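You operate a simulated robot arm through the tools that you are given. There is no shell and no other tool. Be economical: measure what you need, move in short steps, check, and stop when the job is done.

You are at the controls of a simulated two-armed robot. One attempt, no reset.

JOB
Take the lid off the yellow-banded jar and lay it down on the test table.

The check looks at the end state, three seconds after you hand in, the way a careful person would. Anything else that was tipped, shoved, dropped, spilled or broken makes it a failure. A push-on lid holds only when it is set on centred and level and pressed home; a screw cap is set on level and turned clockwise until tight.

ROBOT AND FRAMES
Two 6-joint arms with two-finger parallel grippers on one trunk, on a base that drives. Base frame: it is fixed to the floor where the robot stands at the start and does not move with it; the origin is under the middle of the robot, x ahead of it, y to its left, z up. Units: m, degrees, N and s.
The left shoulder is at the start at [0.06, 0.187, 1.147], the right one opposite. With the tool pointing down near the work surface each hand reaches from about 0.26 to 0.62 m from the robot's upright axis, wherever it stands, measured 20 degrees to its own side. Payload 1.57 kg a hand.
The tool frame of a hand sits at the grasp point between the pads (the TCP): z along the fingers, y along the line on which they close. The tips reach 0.03 m beyond it. The gripper opens to 0.11 m. The fingers are 0.024 m wide and 0.012 m thick; the gripper's body (0.048 by 0.112 m) begins 0.078 m behind the TCP.
Orientation is told as [roll, pitch, yaw] about the base's x, y, z axes, in that order, counted from this pose: with the fingers straight down and closing along the base's y, the tool's x points along the base's -x, its y along +y and its z along -z.

CONTROLS
- The arms move only by the tool play_rows. It takes "left_steps", "right_steps" or both (then of equal length, played together; a hand with none holds still); each is a list of rows, each a list of 7 numbers: the shift along the tool's x, y, z in m, then the turn, a rotation vector about the tool's x, y, z in degrees, then the gripper command, from -1 (shut) to 1 (fully open), values between in proportion. In form: [[tx, ty, tz, wx, wy, wz, jaw], ...]. A call has 1 to 10 rows; each row is the pose to reach, as a shift and turn from the pose commanded when the call began, along the tool's axes at that moment. Each row takes 0.2 s and may step no farther than 0.05 m and 8.6 degrees from the row before; otherwise, or with a gripper value out of range, the whole call is refused. A pose out of reach is approached as far as the arm can. The call stops where the force on the tool passes 40 N (or 10 N more than at its start, if that is more) or the arm is blocked; 0.2 s more then pass. Each finger travels about 0.153 m/s and halts on what it meets, pressing with about 28 N; the grip force reading is that of the motor and also rises with nothing between the fingers. The clock runs only during rows and for 0.2 s after the last one: add rows that repeat a pose to give the fingers time. The reply holds the time, the measured pose of the TCP, the force on the tool along the base axes, the opening and the grip force, in the units named above and with some noise, with the torque about the TCP (base axes, N m) and any sound that the robot's microphone picked up, and new pictures: "show" is both (left out), scene, wrist or none (wrist: the cameras of the hands that moved).
- Cameras (640 x 400 px; columns grow to the right, rows downward): "scene" is now at [0.0088, 0.0221, 1.6811]; the picture's right is [0.29, -0.96, 0.00], its down [-0.79, -0.24, -0.57] and it looks along [0.54, 0.17, -0.82] (base axes); focal length 260 px, centre (320, 200). "left" rides on the left gripper at [0.07, -0.016, -0.141] in its tool frame; the picture's right is [0.23, 0.97, 0.00], its down [-0.86, 0.20, -0.48] and it looks along [-0.47, 0.11, 0.88] (tool axes); focal length 222 px, centre (320, 200). "right" rides on the right gripper at [0.07, 0.016, -0.141] in its tool frame; the picture's right is [-0.23, 0.97, 0.00], its down [-0.86, -0.20, -0.48] and it looks along [-0.47, -0.11, 0.88] (tool axes); focal length 222 px, centre (320, 200). There is no depth. A picture from a camera that has moved, and an enlarged one, comes with that camera's place and axes in the base frame and with its lens.
- slide_trunk(by): slides the trunk up (or, below 0, down) by that many m; the arms and the scene camera ride with it, the base frame stays. It gives what a move gives, with no picture.
- steer(legs): drives the robot by 1 to 6 legs, each [ahead, left, turn to the left] in m, m and degrees, along the robot's own axes; the way and the turn of a leg run together, so that a leg with both is an arc; at most 1.5 m and 180 degrees a leg. The arms and the cameras ride along, it lands a little off, and it stops where it bumps. It gives what a move gives, and a new picture of the scene camera.
- pan_tilt(pan, tilt): turns the head with the scene camera to pan (to the left, within 86 degrees either way) and tilt (down, from -29 to 69), counted from straight ahead of the robot. It gives what a move gives, and a new picture of the scene camera.
- inspect(camera, box): a new picture of the part [left, top, right, bottom] of that camera's present view, enlarged. The clock stands still meanwhile.
- hand_in(): hands the job in; it is judged then, once.

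Work in short steps. Places have to be worked out from the pictures, the camera data and where the tool is seen: move nearer, look again, correct. Check each grasp and each placing, and mend what went wrong. You have 120 turns and 260 pictures in all, those below and enlarged ones among them. Open the grippers and draw the arms clear of the work before you hand the job in, unless the task says otherwise; then end with one line.

The tools are called as name(argument=value, ...) on one line, values as JSON. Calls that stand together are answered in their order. play_rows: Moves the arms, as the interface text tells. Its arguments: {"type":"object","properties":{"left_steps":{"type":"array"},"right_steps":{"type":"array"},"show":{"type":"string","enum":["both","scene","wrist","none"]}},"required":[]} The other tools are called the same way: slide_trunk (by) slides the trunk up or down; steer (legs) drives the base; pan_tilt (pan, tilt) turns the head that bears the scene camera; inspect (camera, box) takes an enlarged picture of a part of a camera's view; hand_in () hands the job in.

At the start:

```text
time_s: 0.0
left_eef_pos: [0.3965, 0.386, 1.1341]
left_orientation: [0.0, -0.1, 0.0]
left_force: [-0.7, -0.5, 0.5]
left_ft_torque: [0.03, 0.01, 0.0]
left_opening: 0.1102
left_grip_force: 0.1
right_eef_pos: [0.3428, 0.0016, 1.2157]
right_orientation: [0.0, 0.0, -0.1]
right_force: [-0.5, -0.1, 0.4]
right_ft_torque: [0.02, -0.02, -0.02]
right_opening: 0.11
right_grip_force: 0.3
trunk travel left (down, up): [-0.775, 0.215]
robot x, y, heading: [-0.001, -0.0015, -0.2]
head pan, tilt: [17.1, 55.5]
```

scene: 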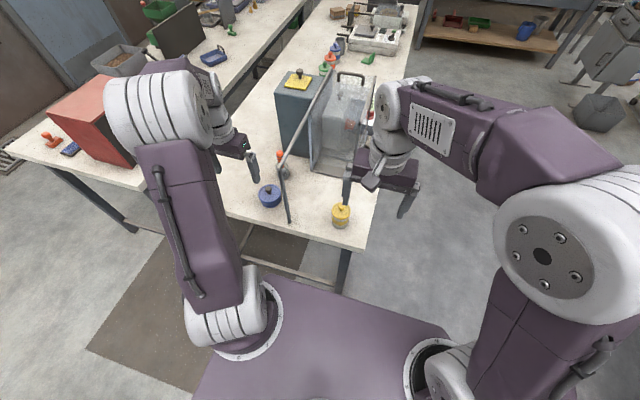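
right: 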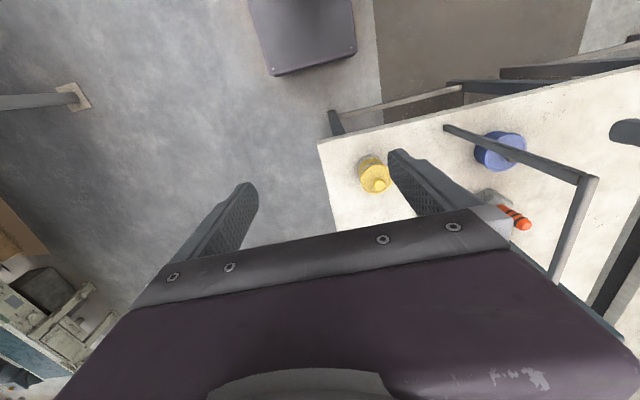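
left: 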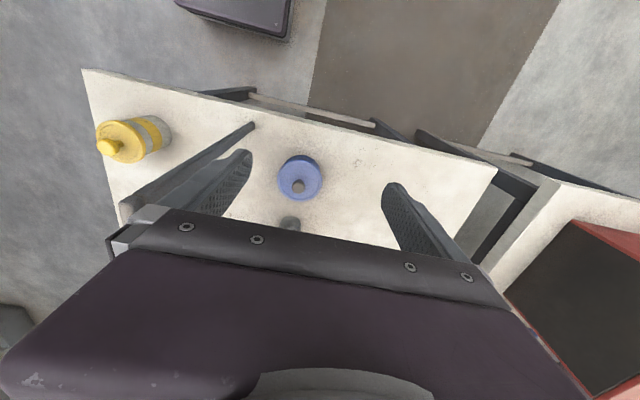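

The yellow-banded jar stands near the table's near-right corner, by a barrier frame. I enlarge the views to see it better.

inspect(camera="scene", box=[220, 60, 420, 240])

inspect(camera="left", box=[70, 60, 270, 220])

inspect(camera="right", box=[310, 90, 550, 250])

```text
2.22 times, centred on (320, 150) of scene
camera zoom: at [0.0088, 0.0221, 1.6811], right [0.29, -0.96, 0.0], down [-0.79, -0.24, -0.57], along [0.54, 0.17, -0.82], focal length 577 px, centre (320, 311)
```

zoom: 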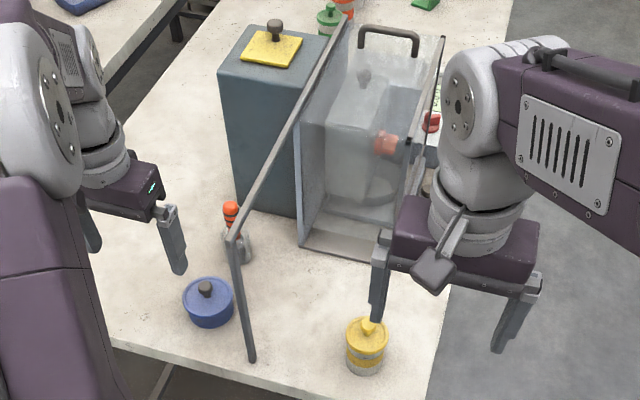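

```text
2.50 times, centred on (170, 140) of left
camera zoom: at [0.3263, 0.3696, 1.2744], right [-0.23, 0.97, 0.0], down [0.85, 0.2, 0.48], along [0.47, 0.11, -0.88], focal length 555 px, centre (695, 350)
```

zoom: 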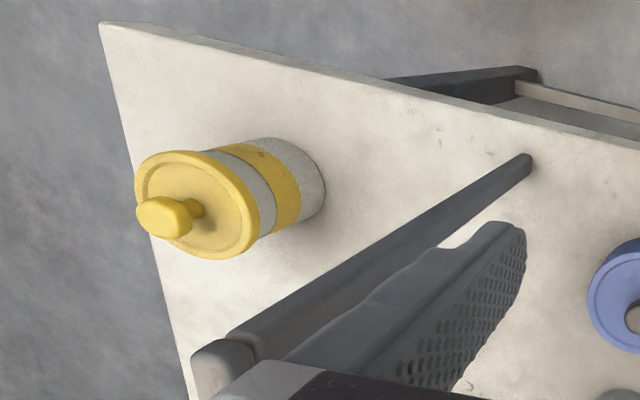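

```text
2.50 times, centred on (430, 170) of right
camera zoom: at [0.2734, 0.018, 1.3568], right [0.23, 0.97, 0.0], down [0.86, -0.2, 0.48], along [0.47, -0.11, -0.88], focal length 555 px, centre (45, 275)
```

zoom: 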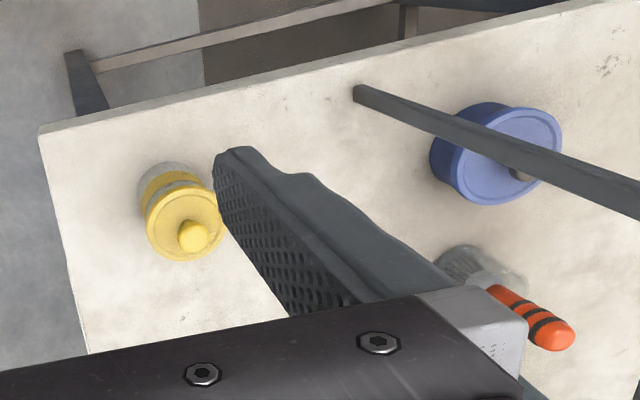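

Triangulating, the lid's knob is at about (0.481, 0.093, 0.957), with the table near z 0.835. I look round to find out which table is the "test table".

pan_tilt(pan=10, tilt=20)

pan_tilt(pan=70, tilt=25)

pan_tilt(pan=-50, tilt=20)

```text
time_s: 1.0
left_eef_pos: [0.3945, 0.3849, 1.1329]
left_orientation: [0.0, -0.1, 0.1]
left_force: [0.5, -0.1, 0.1]
left_ft_torque: [0.0, 0.01, 0.0]
left_opening: 0.1102
left_grip_force: 0.0
right_eef_pos: [0.3426, -0.0003, 1.2168]
right_orientation: [0.0, 0.0, -0.1]
right_force: [0.5, -0.1, 0.4]
right_ft_torque: [0.01, 0.01, -0.05]
right_opening: 0.1101
right_grip_force: 0.0
trunk travel left (down, up): [-0.775, 0.215]
robot x, y, heading: [-0.0024, -0.0038, -0.2]
head pan, tilt: [10.0, 20.0]
camera scene: at [0.0321, 0.0173, 1.7338], right [0.17, -0.98, 0.0], down [-0.34, -0.06, -0.94], along [0.93, 0.16, -0.34], focal length 260 px, centre (320, 200)
```

scene: 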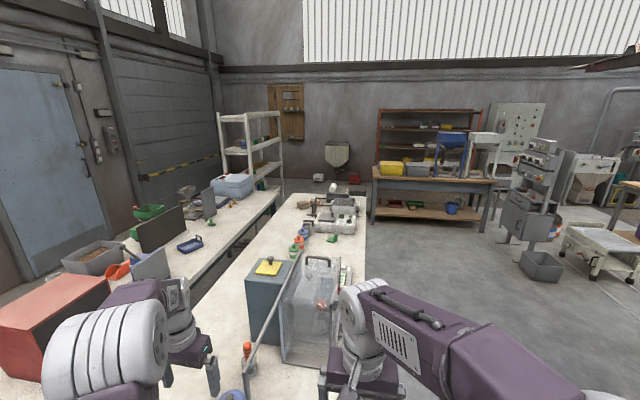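

```text
time_s: 2.3
left_eef_pos: [0.3949, 0.385, 1.1325]
left_orientation: [0.0, -0.1, 0.0]
left_force: [0.4, 0.9, 0.2]
left_ft_torque: [-0.02, -0.01, 0.01]
left_opening: 0.1102
left_grip_force: 0.1
right_eef_pos: [0.344, 0.001, 1.2163]
right_orientation: [0.0, 0.1, 0.0]
right_force: [0.5, -0.9, 0.2]
right_ft_torque: [0.01, 0.01, 0.03]
right_opening: 0.11
right_grip_force: 0.1
trunk travel left (down, up): [-0.775, 0.215]
robot x, y, heading: [-0.0014, 0.0012, -0.1]
head pan, tilt: [70.0, 25.0]
camera scene: at [-0.028, 0.0877, 1.7258], right [0.94, -0.34, 0.0], down [-0.14, -0.4, -0.91], along [0.31, 0.85, -0.42], focal length 260 px, centre (320, 200)
```

scene: 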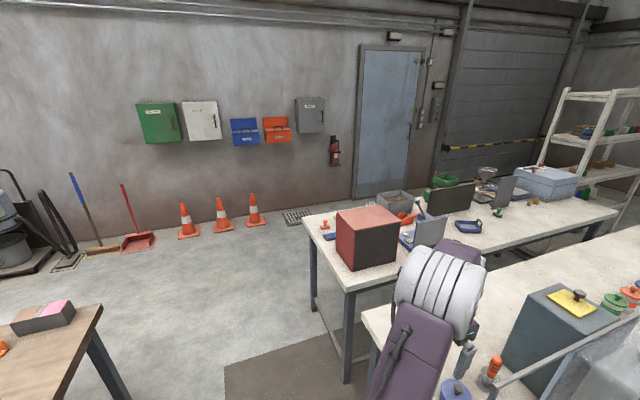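

```text
time_s: 4.3
left_eef_pos: [0.3965, 0.3857, 1.1333]
left_orientation: [0.0, -0.1, -0.1]
left_force: [0.4, -0.3, -1.0]
left_ft_torque: [-0.03, 0.0, 0.03]
left_opening: 0.1098
left_grip_force: 0.1
right_eef_pos: [0.3434, 0.0022, 1.2162]
right_orientation: [0.0, -0.1, 0.0]
right_force: [-0.6, 0.0, 0.3]
right_ft_torque: [0.0, 0.0, 0.01]
right_opening: 0.1099
right_grip_force: 0.0
trunk travel left (down, up): [-0.775, 0.215]
robot x, y, heading: [-0.0, -0.0015, 0.1]
head pan, tilt: [-50.0, 20.0]
camera scene: at [0.0003, -0.0702, 1.7339], right [-0.77, -0.64, 0.0], down [-0.22, 0.26, -0.94], along [0.6, -0.72, -0.34], focal length 260 px, centre (320, 200)
```

scene: 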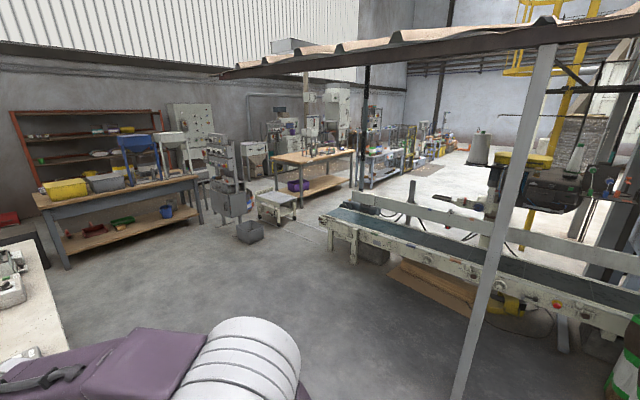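

The jars and rig stand on the table in front, so I take that as the test table. I aim the head at the jar and bring the right hand above the knob.

pan_tilt(pan=12, tilt=55)

play_rows(right_steps=[[-0.03, 0.02, 0.02, 0, 0, 0, 1], [-0.06, 0.04, 0.04, 0, 0, 0, 1], [-0.09, 0.06, 0.06, 0, 0, 0, 1], [-0.12, 0.08, 0.08, 0, 0, 0, 1], [-0.138, 0.091, 0.1, 0, 0, 0, 1], [-0.138, 0.091, 0.1, 0, 0, 0, 1]])

```text
time_s: 5.6
left_eef_pos: [0.3951, 0.3838, 1.1334]
left_orientation: [0.1, -0.1, 0.0]
left_force: [0.0, -0.1, 0.6]
left_ft_torque: [0.01, 0.0, 0.0]
left_opening: 0.1101
left_grip_force: 0.1
right_eef_pos: [0.343, 0.0012, 1.2159]
right_orientation: [0.1, 0.0, 0.0]
right_force: [-0.4, 0.1, 0.6]
right_ft_torque: [-0.01, -0.01, 0.02]
right_opening: 0.1101
right_grip_force: 0.1
trunk travel left (down, up): [-0.775, 0.215]
robot x, y, heading: [0.0025, -0.0029, -0.2]
head pan, tilt: [12.0, 55.0]
camera scene: at [0.011, 0.016, 1.6818], right [0.21, -0.98, 0.0], down [-0.8, -0.17, -0.57], along [0.56, 0.12, -0.82], focal length 260 px, centre (320, 200)
```

scene: 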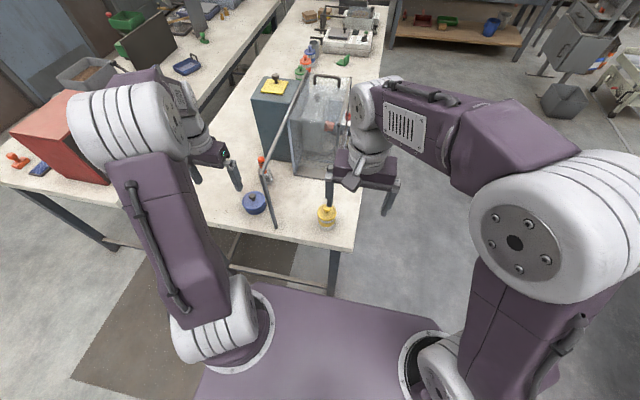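

```text
time_s: 7.0
left_eef_pos: [0.3934, 0.3849, 1.1328]
left_orientation: [0.0, -0.1, 0.0]
left_force: [-1.2, -1.1, -0.3]
left_ft_torque: [-0.01, -0.05, -0.03]
left_opening: 0.1101
left_grip_force: 0.0
right_eef_pos: [0.4811, 0.0928, 1.1153]
right_orientation: [0.0, 0.0, 0.1]
right_force: [0.0, 0.5, -0.1]
right_ft_torque: [0.04, 0.0, -0.02]
right_opening: 0.1102
right_grip_force: 0.2
trunk travel left (down, up): [-0.775, 0.215]
robot x, y, heading: [0.0025, 0.0004, -0.0]
head pan, tilt: [12.0, 55.0]
camera scene: at [0.0098, 0.0155, 1.6818], right [0.21, -0.98, 0.0], down [-0.8, -0.17, -0.57], along [0.56, 0.12, -0.82], focal length 260 px, centre (320, 200)
camera right: at [0.4104, 0.1088, 1.2567], right [0.23, 0.97, 0.0], down [0.85, -0.2, 0.48], along [0.47, -0.11, -0.88], focal length 222 px, centre (320, 200)
```

scene: 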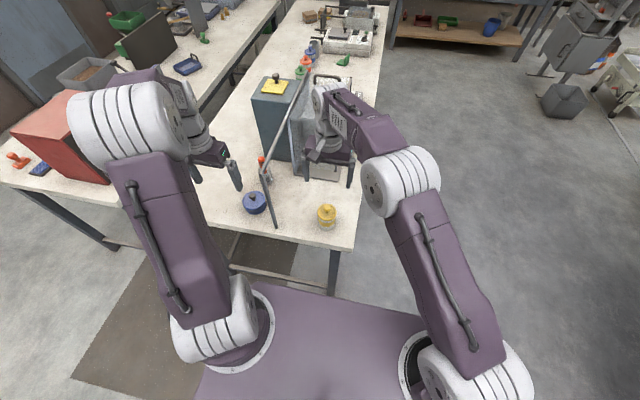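
right: 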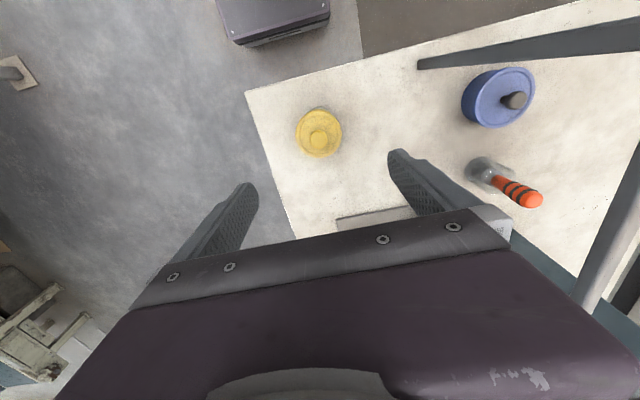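

The knob re-measures at (0.480, 0.0925), straight below the hand. I enlarge it to see its shape.

inspect(camera="right", box=[270, 90, 370, 180])

inspect(camera="scene", box=[280, 180, 370, 250])

inspect(camera="left", box=[80, 100, 190, 180])

```text
4.44 times, centred on (320, 135) of right
camera zoom: at [0.4104, 0.1088, 1.2567], right [0.23, 0.97, 0.0], down [0.85, -0.2, 0.48], along [0.47, -0.11, -0.88], focal length 987 px, centre (320, 489)
```

zoom: 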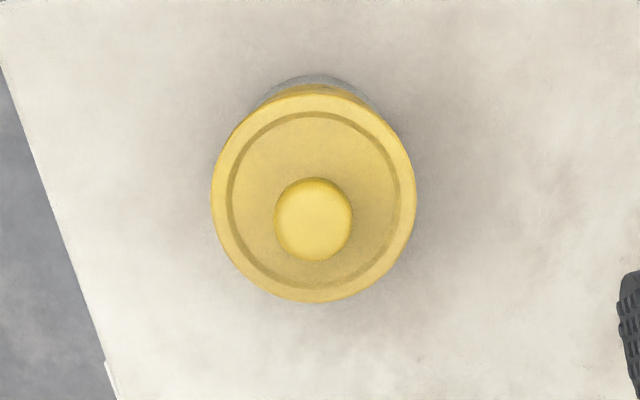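

```text
5.71 times, centred on (325, 215) of scene
camera zoom: at [0.0098, 0.0155, 1.6818], right [0.21, -0.98, 0.0], down [-0.8, -0.17, -0.57], along [0.56, 0.12, -0.82], focal length 1483 px, centre (291, 114)
```

zoom: 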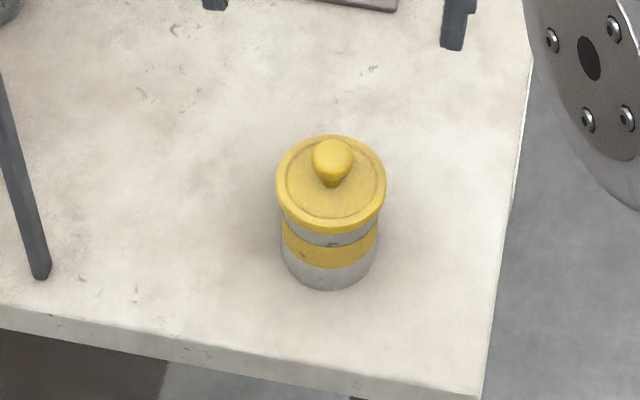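

```text
5.00 times, centred on (135, 140) of left
camera zoom: at [0.3255, 0.3692, 1.2748], right [-0.23, 0.97, 0.0], down [0.85, 0.2, 0.48], along [0.47, 0.11, -0.88], focal length 1111 px, centre (1245, 500)
```

zoom: 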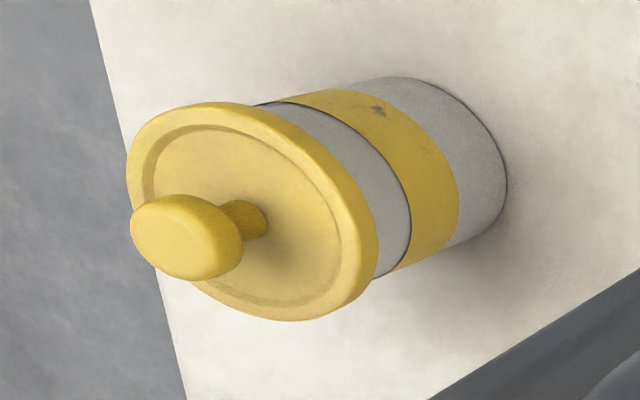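

It is a mushroom knob about 24 mm wide on a lid about 65 mm across, with the lid's top near z 0.932. I come down to TCP z 0.985, partly closing the fingers, and check the centring.

play_rows(right_steps=[[0, 0, 0.04, 0, 0, 0, 0.5], [0, 0, 0.08, 0, 0, 0, 0.1], [0, 0, 0.11, 0, 0, 0, 0.1], [0, 0, 0.13, 0, 0, 0, 0.1], [0, 0, 0.13, 0, 0, 0, 0.1]])

inspect(camera="left", box=[80, 60, 240, 180])

```text
time_s: 8.2
left_eef_pos: [0.3942, 0.3862, 1.1327]
left_orientation: [0.0, -0.1, 0.0]
left_force: [-0.1, -0.6, -0.7]
left_ft_torque: [-0.04, -0.02, 0.0]
left_opening: 0.1102
left_grip_force: 0.2
right_eef_pos: [0.4801, 0.092, 0.9858]
right_orientation: [-0.1, -0.1, 0.1]
right_force: [-0.6, -0.4, -0.1]
right_ft_torque: [-0.01, 0.02, -0.05]
right_opening: 0.0602
right_grip_force: 0.1
trunk travel left (down, up): [-0.775, 0.215]
robot x, y, heading: [0.0001, 0.0011, -0.1]
head pan, tilt: [12.0, 55.0]
camera scene: at [0.0107, 0.016, 1.6818], right [0.21, -0.98, 0.0], down [-0.8, -0.17, -0.57], along [0.56, 0.12, -0.82], focal length 260 px, centre (320, 200)
camera right: at [0.4103, 0.1091, 1.1261], right [0.23, 0.97, 0.0], down [0.85, -0.2, 0.48], along [0.47, -0.11, -0.88], focal length 222 px, centre (320, 200)
```

scene: 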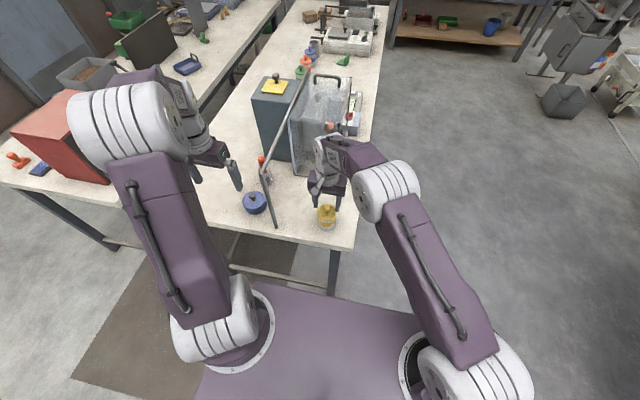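
right: 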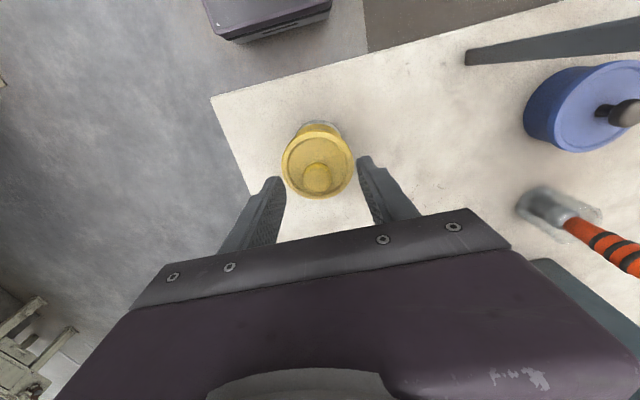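

```text
3.33 times, centred on (160, 120) of left
camera zoom: at [0.3261, 0.3696, 1.2745], right [-0.23, 0.97, 0.0], down [0.85, 0.2, 0.48], along [0.47, 0.11, -0.88], focal length 740 px, centre (853, 467)
```

zoom: 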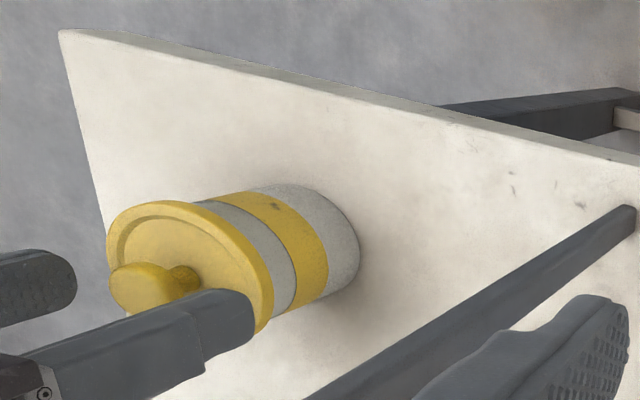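

The knob lies at about (0.478, 0.091), well centred. I lower 17 mm and close on the knob.

play_rows(right_steps=[[0.001, -0.001, 0.009, 0, 0, 0, 0.1], [0.001, -0.001, 0.017, 0, 0, 0, 0.1], [0.001, -0.001, 0.017, 0, 0, 0, -0.3], [0.001, -0.001, 0.017, 0, 0, 0, -0.55], [0.001, -0.001, 0.017, 0, 0, 0, -0.8], [0.001, -0.001, 0.017, 0, 0, 0, -1], [0.001, -0.001, 0.017, 0, 0, 0, -1]])

inspect(camera="left", box=[80, 60, 240, 180])

```text
time_s: 9.8
left_eef_pos: [0.3955, 0.3848, 1.1334]
left_orientation: [0.0, -0.1, 0.0]
left_force: [0.6, -0.6, -0.1]
left_ft_torque: [-0.02, -0.03, 0.02]
left_opening: 0.1096
left_grip_force: 0.1
right_eef_pos: [0.48, 0.0915, 0.9684]
right_orientation: [0.0, 0.0, 0.0]
right_force: [1.1, -0.2, 0.5]
right_ft_torque: [-0.01, 0.0, 0.01]
right_opening: 0.0221
right_grip_force: 28.1
trunk travel left (down, up): [-0.775, 0.215]
robot x, y, heading: [-0.0021, 0.0007, 0.0]
head pan, tilt: [12.0, 55.0]
heard: snap
camera scene: at [0.0111, 0.0158, 1.6818], right [0.21, -0.98, 0.0], down [-0.8, -0.17, -0.57], along [0.56, 0.12, -0.82], focal length 260 px, centre (320, 200)
camera right: at [0.4098, 0.1082, 1.1096], right [0.23, 0.97, 0.0], down [0.86, -0.2, 0.48], along [0.47, -0.11, -0.88], focal length 222 px, centre (320, 200)
```

scene: 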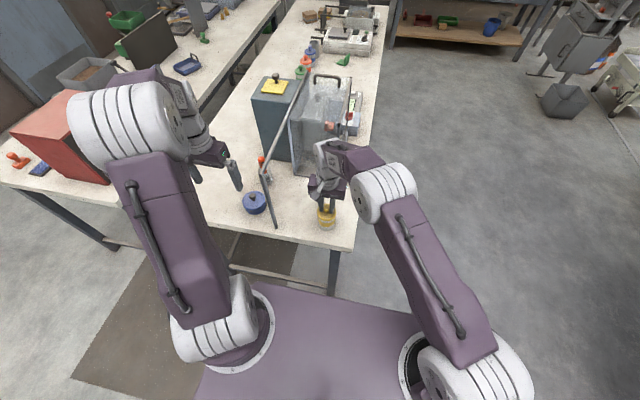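
right: 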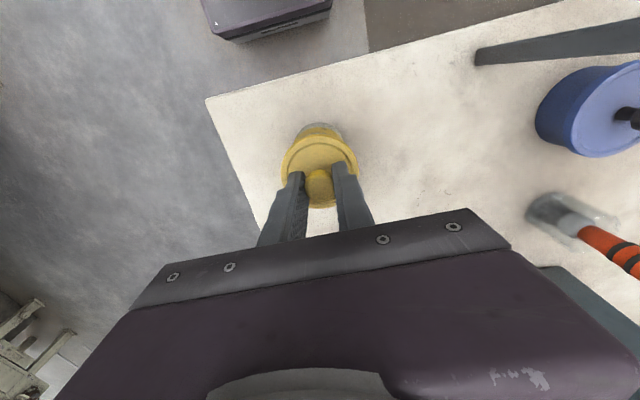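

```text
3.33 times, centred on (160, 120) of left
camera zoom: at [0.3265, 0.3694, 1.2744], right [-0.23, 0.97, 0.0], down [0.85, 0.2, 0.48], along [0.47, 0.11, -0.88], focal length 740 px, centre (853, 467)
```

zoom: 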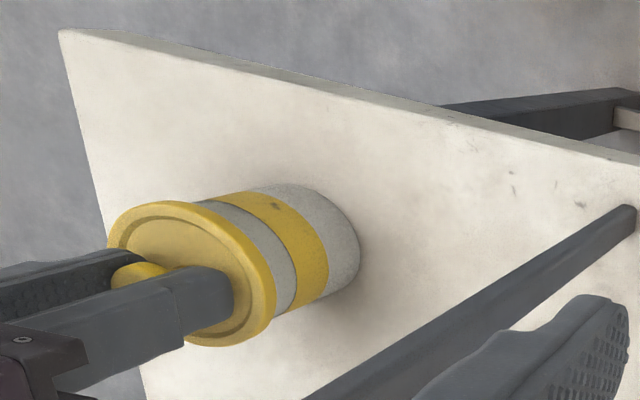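

The knob is held (opening 22 mm, grip 28 N) and nothing has shifted, though I heard a snap. I lift slowly by 12 mm and watch whether the jar comes along.

play_rows(right_steps=[[0, 0, -0.003, 0, 0, 0, -1], [0, 0, -0.006, 0, 0, 0, -1], [0, 0, -0.009, 0, 0, 0, -1], [0, 0, -0.012, 0, 0, 0, -1]], show="wrist")

inspect(camera="left", box=[80, 60, 240, 180])

```text
time_s: 10.8
left_eef_pos: [0.3952, 0.3865, 1.1337]
left_orientation: [0.0, 0.0, 0.0]
left_force: [0.7, 0.7, 0.1]
left_ft_torque: [-0.03, 0.0, 0.0]
left_opening: 0.1098
left_grip_force: 0.1
right_eef_pos: [0.4794, 0.0916, 0.9801]
right_orientation: [0.0, -0.1, 0.0]
right_force: [-0.3, 0.5, -0.8]
right_ft_torque: [0.01, 0.0, -0.01]
right_opening: 0.0219
right_grip_force: 28.4
trunk travel left (down, up): [-0.775, 0.215]
robot x, y, heading: [0.0011, -0.002, -0.0]
head pan, tilt: [12.0, 55.0]
camera right: at [0.4099, 0.1082, 1.1216], right [0.23, 0.97, 0.0], down [0.86, -0.2, 0.48], along [0.47, -0.11, -0.88], focal length 222 px, centre (320, 200)
```

right: 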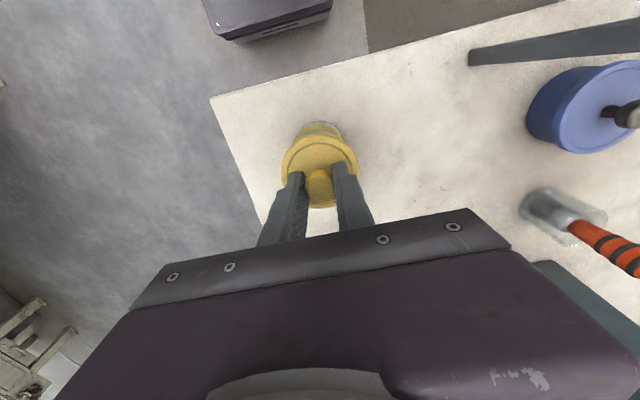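

```text
3.33 times, centred on (160, 120) of left
camera zoom: at [0.3263, 0.3696, 1.2744], right [-0.23, 0.97, 0.0], down [0.85, 0.2, 0.48], along [0.47, 0.11, -0.88], focal length 740 px, centre (853, 467)
```

zoom: 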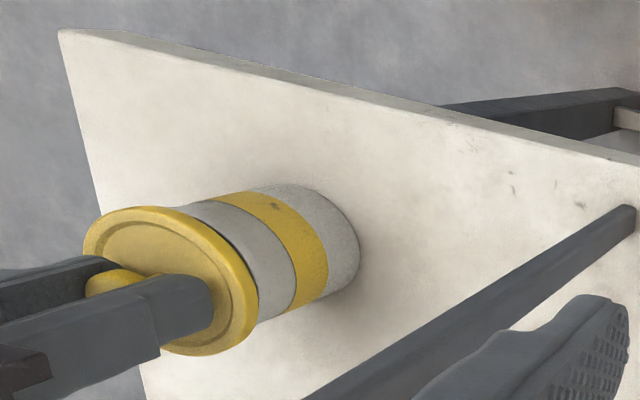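

The lid is off cleanly and the jar has stayed put. I lift further, over the jar, and look for a clear place on the table ahead of it.

play_rows(right_steps=[[0, 0, -0.03, 0, 0, 0, -1], [0, 0, -0.06, 0, 0, 0, -1], [0, 0, -0.09, 0, 0, 0, -1], [0, 0, -0.09, 0, 0, 0, -1]])

inspect(camera="scene", box=[240, 60, 400, 250])

inspect(camera="left", box=[60, 40, 320, 240])

```text
time_s: 11.8
left_eef_pos: [0.3946, 0.3854, 1.1325]
left_orientation: [0.0, 0.0, 0.1]
left_force: [1.1, 0.1, 0.3]
left_ft_torque: [0.02, 0.01, 0.01]
left_opening: 0.1101
left_grip_force: 0.1
right_eef_pos: [0.4801, 0.0911, 1.0713]
right_orientation: [0.0, 0.0, 0.0]
right_force: [-1.0, -0.3, 0.5]
right_ft_torque: [0.0, 0.03, -0.01]
right_opening: 0.0216
right_grip_force: 28.3
trunk travel left (down, up): [-0.775, 0.215]
robot x, y, heading: [-0.001, 0.0, -0.1]
head pan, tilt: [12.0, 55.0]
camera scene: at [0.0111, 0.0162, 1.6818], right [0.21, -0.98, 0.0], down [-0.8, -0.17, -0.57], along [0.56, 0.12, -0.82], focal length 260 px, centre (320, 200)
camera right: at [0.4103, 0.1078, 1.2125], right [0.23, 0.97, 0.0], down [0.86, -0.2, 0.48], along [0.47, -0.11, -0.88], focal length 222 px, centre (320, 200)
```

scene: 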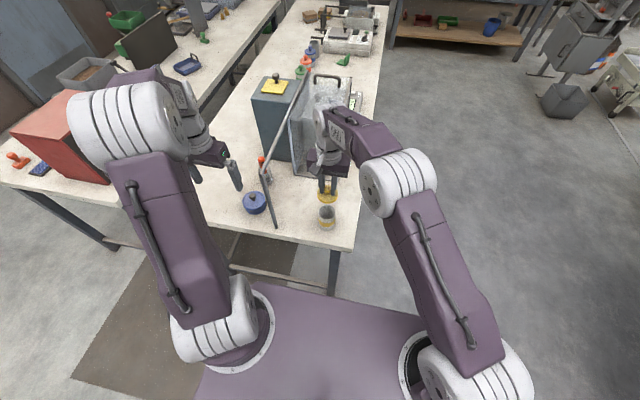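
right: 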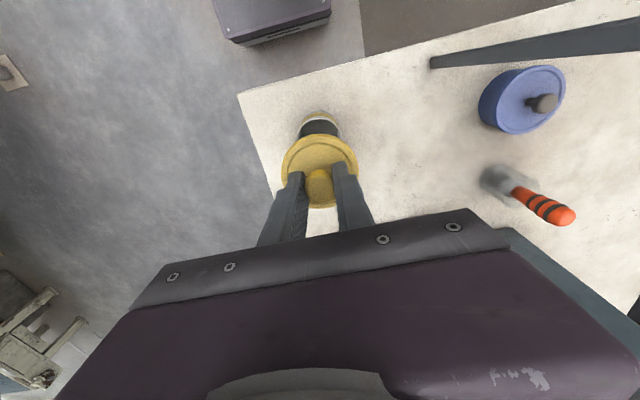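

```text
2.11 times, centred on (320, 155) of scene
camera zoom: at [0.0111, 0.0162, 1.6818], right [0.21, -0.98, 0.0], down [-0.8, -0.17, -0.57], along [0.56, 0.12, -0.82], focal length 546 px, centre (320, 295)
```

zoom: 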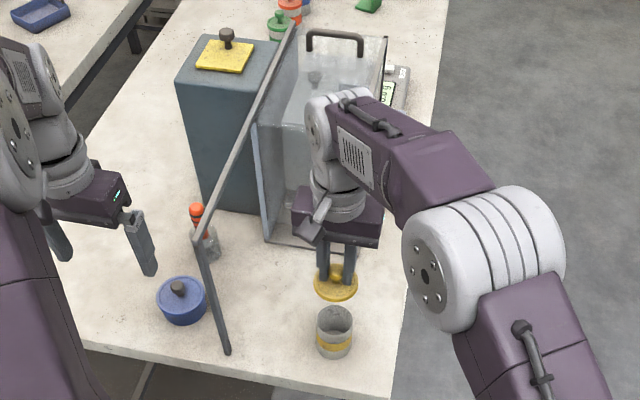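

```text
2.00 times, centred on (190, 140) of left
camera zoom: at [0.3265, 0.3697, 1.2744], right [-0.23, 0.97, 0.0], down [0.85, 0.2, 0.48], along [0.47, 0.11, -0.88], focal length 444 px, centre (580, 320)
```

zoom: 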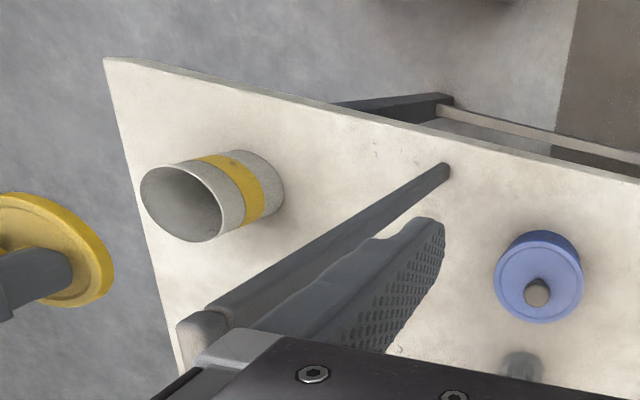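

The jar stands open and upright, with a clear patch beyond it before the glass box (x≥0.70). I move the lid over (0.575, 0.125) and then look again.

play_rows(right_steps=[[-0.03, 0.011, 0, 0, 0, 0, -1], [-0.065, 0.022, 0, 0, 0, 0, -1], [-0.095, 0.034, 0, 0, 0, 0, -1], [-0.095, 0.034, 0, 0, 0, 0, -1]])

inspect(camera="scene", box=[240, 60, 400, 250])

```text
time_s: 12.8
left_eef_pos: [0.3955, 0.3864, 1.133]
left_orientation: [0.0, 0.0, 0.0]
left_force: [0.2, 0.5, 0.2]
left_ft_torque: [-0.04, 0.02, -0.03]
left_opening: 0.1101
left_grip_force: 0.1
right_eef_pos: [0.5171, 0.0956, 1.0655]
right_orientation: [0.0, 0.2, -0.1]
right_force: [0.8, 0.1, 0.8]
right_ft_torque: [-0.01, 0.03, 0.0]
right_opening: 0.022
right_grip_force: 28.1
right hand out of reach, approached as far as the arm can: row 2, 3, 4
trunk travel left (down, up): [-0.775, 0.215]
robot x, y, heading: [-0.0032, 0.0008, -0.3]
head pan, tilt: [12.0, 55.0]
camera scene: at [0.0119, 0.0166, 1.6817], right [0.21, -0.98, 0.0], down [-0.8, -0.17, -0.57], along [0.56, 0.12, -0.82], focal length 260 px, centre (320, 200)
camera right: at [0.4474, 0.112, 1.2064], right [0.23, 0.97, 0.0], down [0.86, -0.2, 0.48], along [0.47, -0.11, -0.88], focal length 222 px, centre (320, 200)
```

scene: 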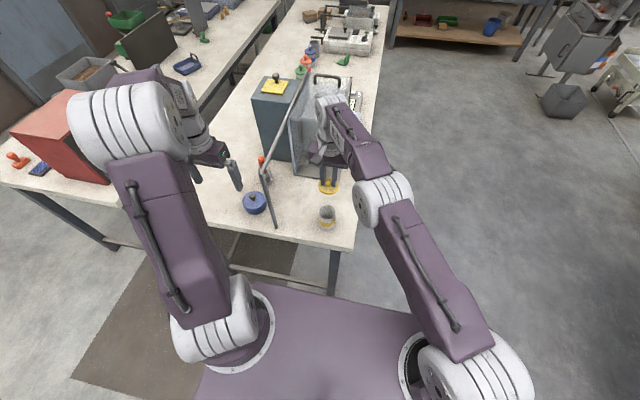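
right: 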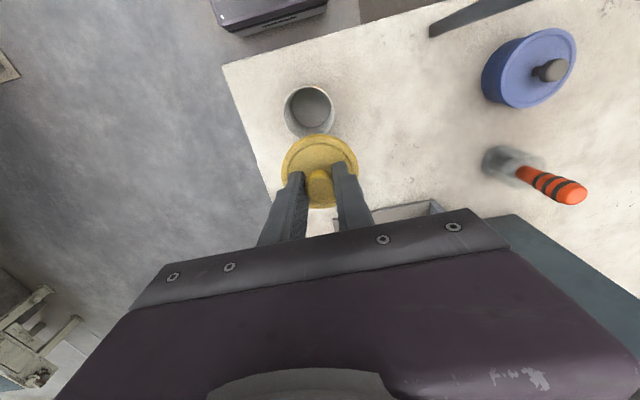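

```text
2.11 times, centred on (320, 155) of scene
camera zoom: at [0.0119, 0.0166, 1.6817], right [0.21, -0.98, 0.0], down [-0.8, -0.17, -0.57], along [0.56, 0.12, -0.82], focal length 546 px, centre (320, 295)
```

zoom: 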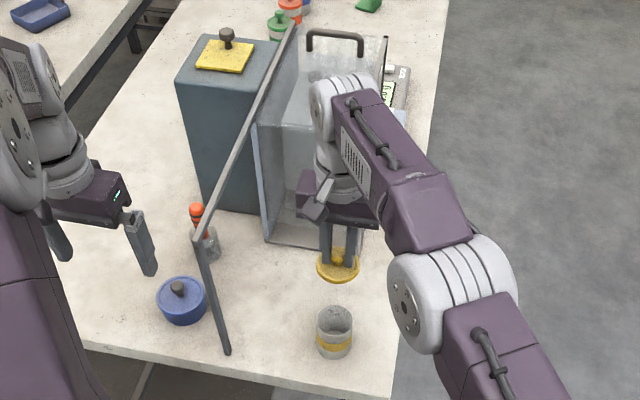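

The spot is out of reach: the arm stopped at x 0.517. I draw the hand back and to the right, and will then shift the base left so the spot comes within reach.

play_rows(right_steps=[[0.03, -0.034, 0, 0, 0, 0, -1], [0.06, -0.067, 0, 0, 0, 0, -1], [0.09, -0.1, 0, 0, 0, 0, -1], [0.09, -0.1, 0, 0, 0, 0, -1]], show="wrist")

pan_tilt(pan=40, tilt=69)

```text
time_s: 13.8
left_eef_pos: [0.3945, 0.3848, 1.1323]
left_orientation: [0.0, -0.1, 0.0]
left_force: [0.2, -0.4, 0.3]
left_ft_torque: [-0.02, 0.02, 0.0]
left_opening: 0.1099
left_grip_force: 0.1
right_eef_pos: [0.427, -0.0059, 1.067]
right_orientation: [0.0, -0.1, 0.1]
right_force: [0.6, 0.3, 0.6]
right_ft_torque: [-0.02, -0.01, -0.03]
right_opening: 0.0223
right_grip_force: 27.8
trunk travel left (down, up): [-0.775, 0.215]
robot x, y, heading: [-0.0007, 0.0016, 0.0]
head pan, tilt: [12.0, 55.0]
camera right: at [0.3565, 0.0111, 1.2076], right [0.23, 0.97, 0.0], down [0.85, -0.2, 0.48], along [0.47, -0.11, -0.88], focal length 222 px, centre (320, 200)
```

right: 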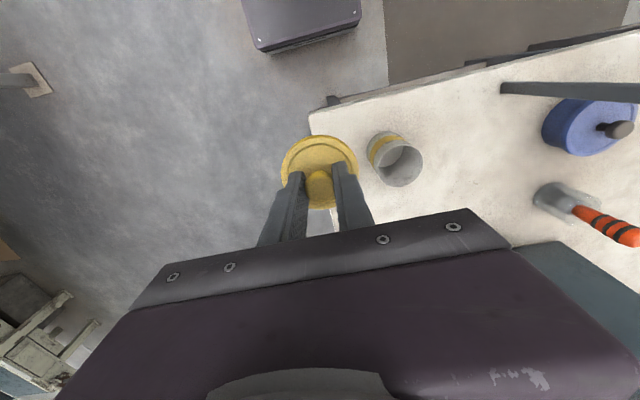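

```text
time_s: 14.8
left_eef_pos: [0.3941, 0.385, 1.1332]
left_orientation: [0.1, -0.1, 0.1]
left_force: [0.3, 0.1, 0.6]
left_ft_torque: [0.0, -0.02, 0.02]
left_opening: 0.1099
left_grip_force: 0.0
right_eef_pos: [0.4267, -0.0055, 1.0673]
right_orientation: [0.0, 0.0, 0.0]
right_force: [-0.4, 0.2, 0.5]
right_ft_torque: [0.03, -0.04, -0.02]
right_opening: 0.0221
right_grip_force: 28.0
trunk travel left (down, up): [-0.775, 0.215]
robot x, y, heading: [0.0005, -0.0011, 0.0]
head pan, tilt: [40.0, 68.8]
camera scene: at [-0.0167, 0.0368, 1.6663], right [0.64, -0.77, 0.0], down [-0.71, -0.6, -0.36], along [0.28, 0.23, -0.93], focal length 260 px, centre (320, 200)
```

scene: 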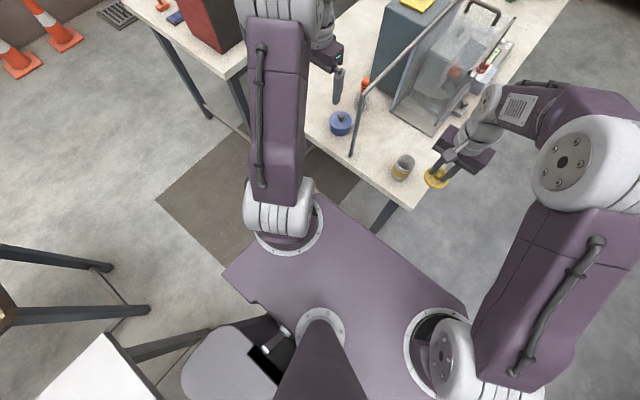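

There is free floor around the base; its front at x≈0.26 is clear of the table edge at x≈0.40. I drive 0.06 m ahead and 0.06 m left.

steer(legs=[[0.06, 0.06, 0]])

pan_tilt(pan=5, tilt=55)

```text
time_s: 15.8
left_eef_pos: [0.4532, 0.4435, 1.1341]
left_orientation: [0.1, -0.1, -0.1]
left_force: [0.5, 0.6, 2.0]
left_ft_torque: [-0.01, -0.02, 0.02]
left_opening: 0.11
left_grip_force: 0.0
right_eef_pos: [0.4839, 0.0538, 1.0672]
right_orientation: [0.1, -0.1, 0.0]
right_force: [-0.4, 0.1, -0.6]
right_ft_torque: [0.0, 0.0, -0.03]
right_opening: 0.0218
right_grip_force: 28.1
trunk travel left (down, up): [-0.775, 0.215]
robot x, y, heading: [0.0624, 0.0612, -0.2]
head pan, tilt: [40.0, 68.8]
camera scene: at [0.0399, 0.0946, 1.6664], right [0.64, -0.77, 0.0], down [-0.71, -0.6, -0.36], along [0.28, 0.23, -0.93], focal length 260 px, centre (320, 200)
```

scene: 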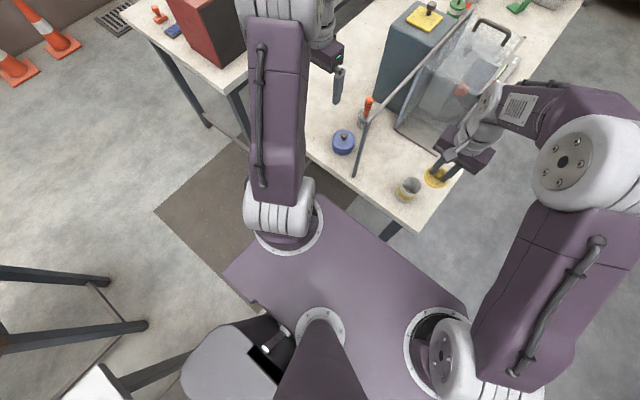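

```text
time_s: 16.9
left_eef_pos: [0.455, 0.4444, 1.1342]
left_orientation: [-0.1, -0.1, -0.1]
left_force: [-0.8, -0.5, 0.7]
left_ft_torque: [0.01, -0.05, 0.01]
left_opening: 0.1102
left_grip_force: 0.2
right_eef_pos: [0.4855, 0.0533, 1.0669]
right_orientation: [0.0, 0.0, -0.1]
right_force: [-0.5, 0.2, -0.1]
right_ft_torque: [0.02, -0.02, 0.03]
right_opening: 0.022
right_grip_force: 27.6
trunk travel left (down, up): [-0.775, 0.215]
robot x, y, heading: [0.0613, 0.0616, -0.1]
head pan, tilt: [5.0, 55.0]
camera scene: at [0.0705, 0.0666, 1.6818], right [0.09, -1.0, 0.0], down [-0.82, -0.07, -0.57], along [0.57, 0.05, -0.82], focal length 260 px, centre (320, 200)
```

scene: 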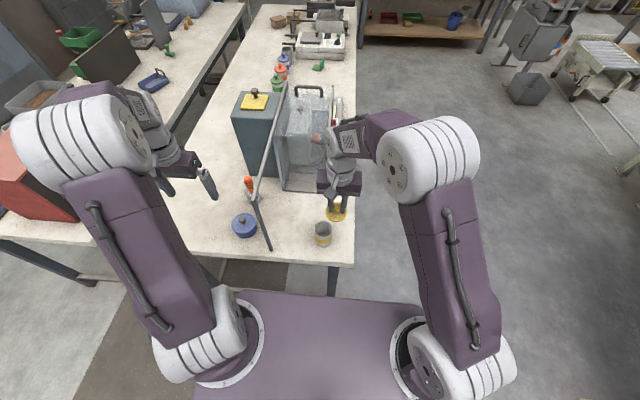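

The base landed well. I move the lid over (0.575, 0.11).

play_rows(right_steps=[[-0.03, 0.019, 0, 0, 0, 0, -1], [-0.06, 0.038, 0, 0, 0, 0, -1], [-0.09, 0.057, 0, 0, 0, 0, -1], [-0.09, 0.057, 0, 0, 0, 0, -1]])

inspect(camera="scene", box=[240, 80, 400, 260])

```text
time_s: 17.9
left_eef_pos: [0.4539, 0.4446, 1.1324]
left_orientation: [0.0, -0.1, -0.1]
left_force: [-0.4, -0.4, -1.0]
left_ft_torque: [0.0, 0.0, 0.02]
left_opening: 0.11
left_grip_force: 0.0
right_eef_pos: [0.5754, 0.1102, 1.0668]
right_orientation: [-0.1, 0.1, 0.0]
right_force: [-0.3, 0.2, -0.1]
right_ft_torque: [-0.01, -0.03, 0.0]
right_opening: 0.0219
right_grip_force: 28.2
trunk travel left (down, up): [-0.775, 0.215]
robot x, y, heading: [0.0549, 0.0616, -0.1]
head pan, tilt: [5.0, 55.0]
camera scene: at [0.0713, 0.0674, 1.6818], right [0.09, -1.0, 0.0], down [-0.82, -0.07, -0.57], along [0.57, 0.05, -0.82], focal length 260 px, centre (320, 200)
camera right: at [0.5053, 0.1273, 1.2079], right [0.23, 0.97, 0.0], down [0.86, -0.2, 0.48], along [0.47, -0.11, -0.88], focal length 222 px, centre (320, 200)
```

scene: 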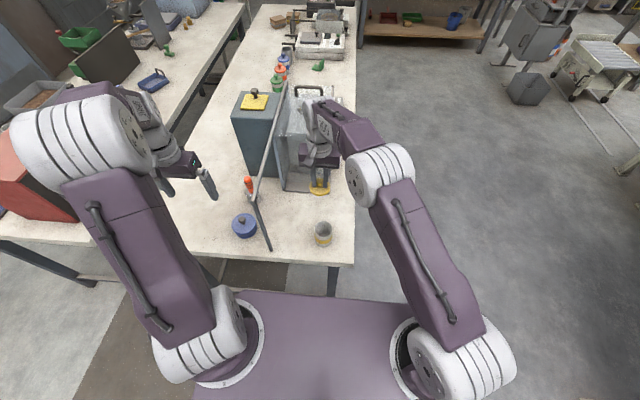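
right: 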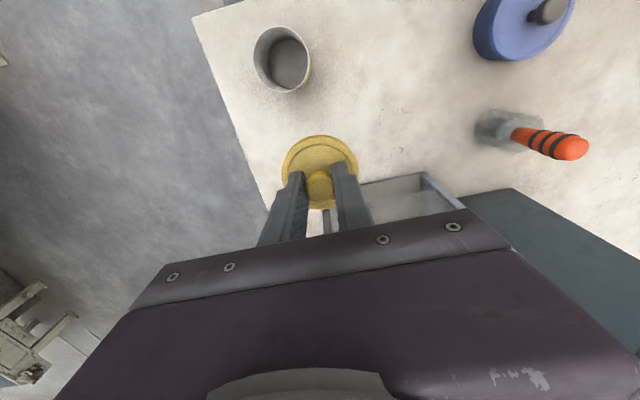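

```text
2.22 times, centred on (320, 170) of scene
camera zoom: at [0.0713, 0.0674, 1.6818], right [0.09, -1.0, 0.0], down [-0.82, -0.07, -0.57], along [0.57, 0.05, -0.82], focal length 577 px, centre (320, 267)
```

zoom: 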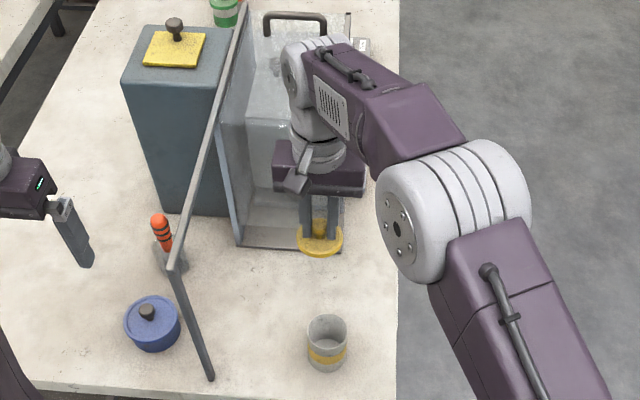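

The spot below is clear: about 30 mm from the jar's rim and about 90 mm before the box. I lower 0.12 m in stages and check.

play_rows(right_steps=[[0, 0, 0.03, 0, 0, 0, -1], [0, 0, 0.06, 0, 0, 0, -1], [0, 0, 0.09, 0, 0, 0, -1], [0, 0, 0.12, 0, 0, 0, -1], [0, 0, 0.12, 0, 0, 0, -1]])

inspect(camera="scene", box=[240, 80, 400, 260])

```text
time_s: 19.1
left_eef_pos: [0.455, 0.4452, 1.1334]
left_orientation: [0.1, -0.1, -0.1]
left_force: [0.3, -0.7, 0.1]
left_ft_torque: [-0.02, 0.01, -0.02]
left_opening: 0.1097
left_grip_force: 0.1
right_eef_pos: [0.575, 0.1106, 0.9472]
right_orientation: [-0.1, 0.0, -0.1]
right_force: [0.1, 0.0, 0.2]
right_ft_torque: [-0.02, 0.0, -0.02]
right_opening: 0.0218
right_grip_force: 27.8
trunk travel left (down, up): [-0.775, 0.215]
robot x, y, heading: [0.056, 0.0594, -0.1]
head pan, tilt: [5.0, 55.0]
camera scene: at [0.0712, 0.0674, 1.6818], right [0.09, -1.0, 0.0], down [-0.82, -0.07, -0.57], along [0.57, 0.05, -0.82], focal length 260 px, centre (320, 200)
camera right: at [0.5054, 0.1274, 1.088], right [0.23, 0.97, 0.0], down [0.85, -0.2, 0.48], along [0.47, -0.11, -0.88], focal length 222 px, centre (320, 200)
```

scene: 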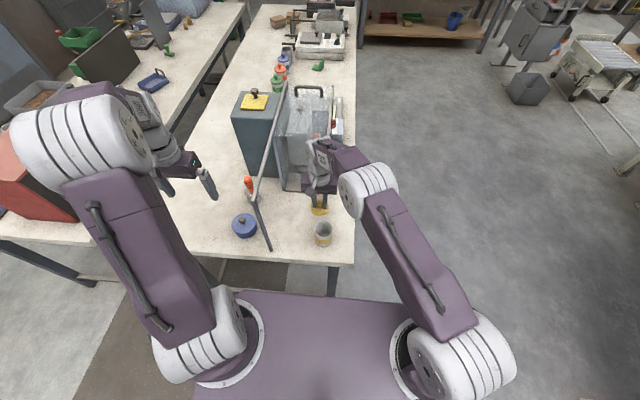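
right: 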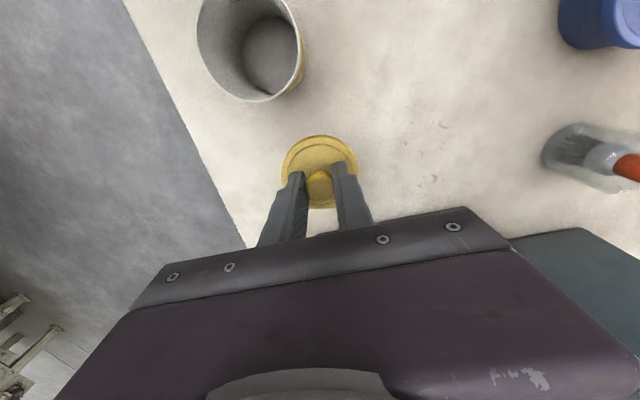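

```text
2.22 times, centred on (320, 170) of scene
camera zoom: at [0.0712, 0.0674, 1.6818], right [0.09, -1.0, 0.0], down [-0.82, -0.07, -0.57], along [0.57, 0.05, -0.82], focal length 577 px, centre (320, 267)
```

zoom: 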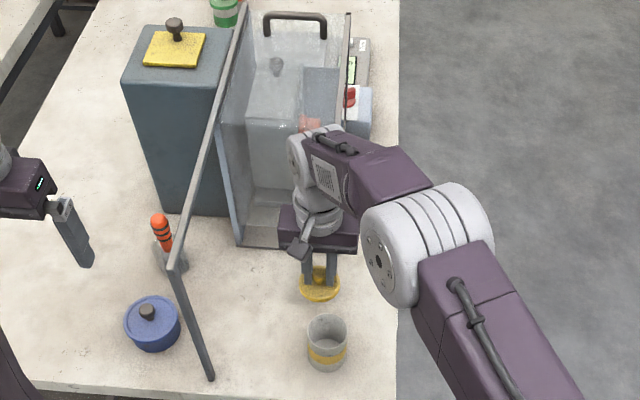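

All clear. I lower 0.045 m more to just above the table.

play_rows(right_steps=[[0, 0, 0.025, 0, 0, 0, -1], [0, 0, 0.045, 0, 0, 0, -1], [0, 0, 0.05, 0, 0, 0, -1], [0, 0, 0.05, 0, 0, 0, -1]])

inspect(camera="right", box=[220, 60, 420, 240])

inspect(camera="scene", box=[280, 140, 370, 260])

```text
time_s: 20.1
left_eef_pos: [0.4558, 0.4451, 1.1327]
left_orientation: [-0.1, -0.1, -0.1]
left_force: [0.6, -0.1, 0.1]
left_ft_torque: [0.01, 0.04, 0.0]
left_opening: 0.1102
left_grip_force: 0.1
right_eef_pos: [0.5746, 0.1115, 0.8974]
right_orientation: [0.0, -0.1, -0.1]
right_force: [-0.6, 0.2, 0.6]
right_ft_torque: [0.04, 0.04, 0.0]
right_opening: 0.0217
right_grip_force: 27.7
trunk travel left (down, up): [-0.775, 0.215]
robot x, y, heading: [0.0573, 0.0605, -0.4]
head pan, tilt: [5.0, 55.0]
camera scene: at [0.0718, 0.0675, 1.6818], right [0.09, -1.0, 0.0], down [-0.82, -0.07, -0.57], along [0.57, 0.05, -0.82], focal length 260 px, centre (320, 200)
camera right: at [0.5057, 0.1273, 1.0379], right [0.23, 0.97, 0.0], down [0.85, -0.2, 0.48], along [0.47, -0.11, -0.88], focal length 222 px, centre (320, 200)
```

scene: 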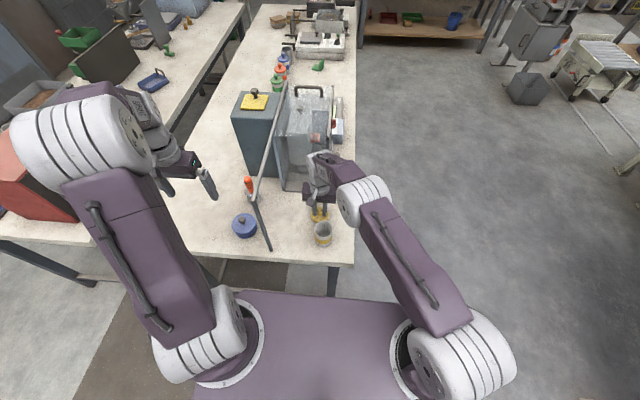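
right: 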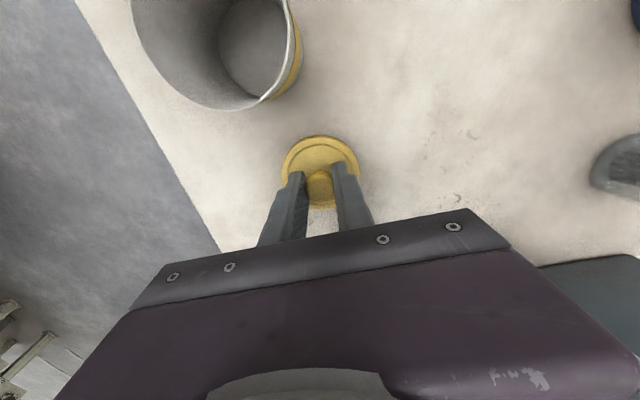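

```text
2.22 times, centred on (320, 150) of right
camera zoom: at [0.5057, 0.1273, 1.0379], right [0.23, 0.97, 0.0], down [0.85, -0.2, 0.48], along [0.47, -0.11, -0.88], focal length 494 px, centre (320, 311)
```

zoom: 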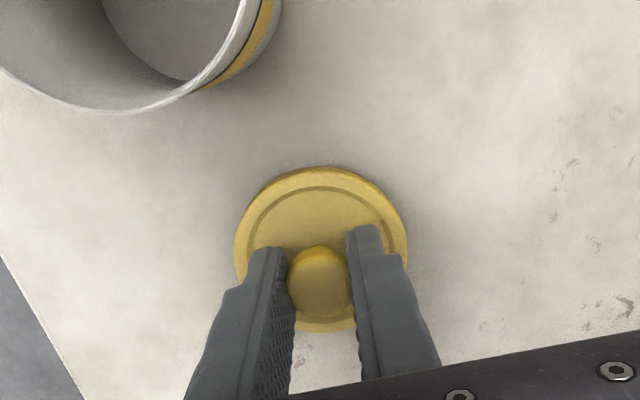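

```text
3.33 times, centred on (325, 200) of scene
camera zoom: at [0.0718, 0.0675, 1.6818], right [0.09, -1.0, 0.0], down [-0.82, -0.07, -0.57], along [0.57, 0.05, -0.82], focal length 865 px, centre (303, 200)
```

zoom: 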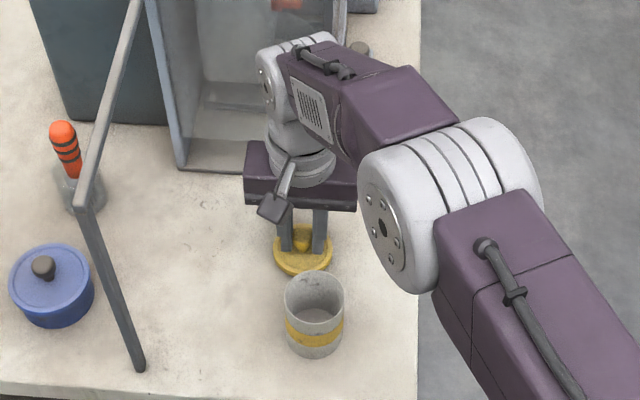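

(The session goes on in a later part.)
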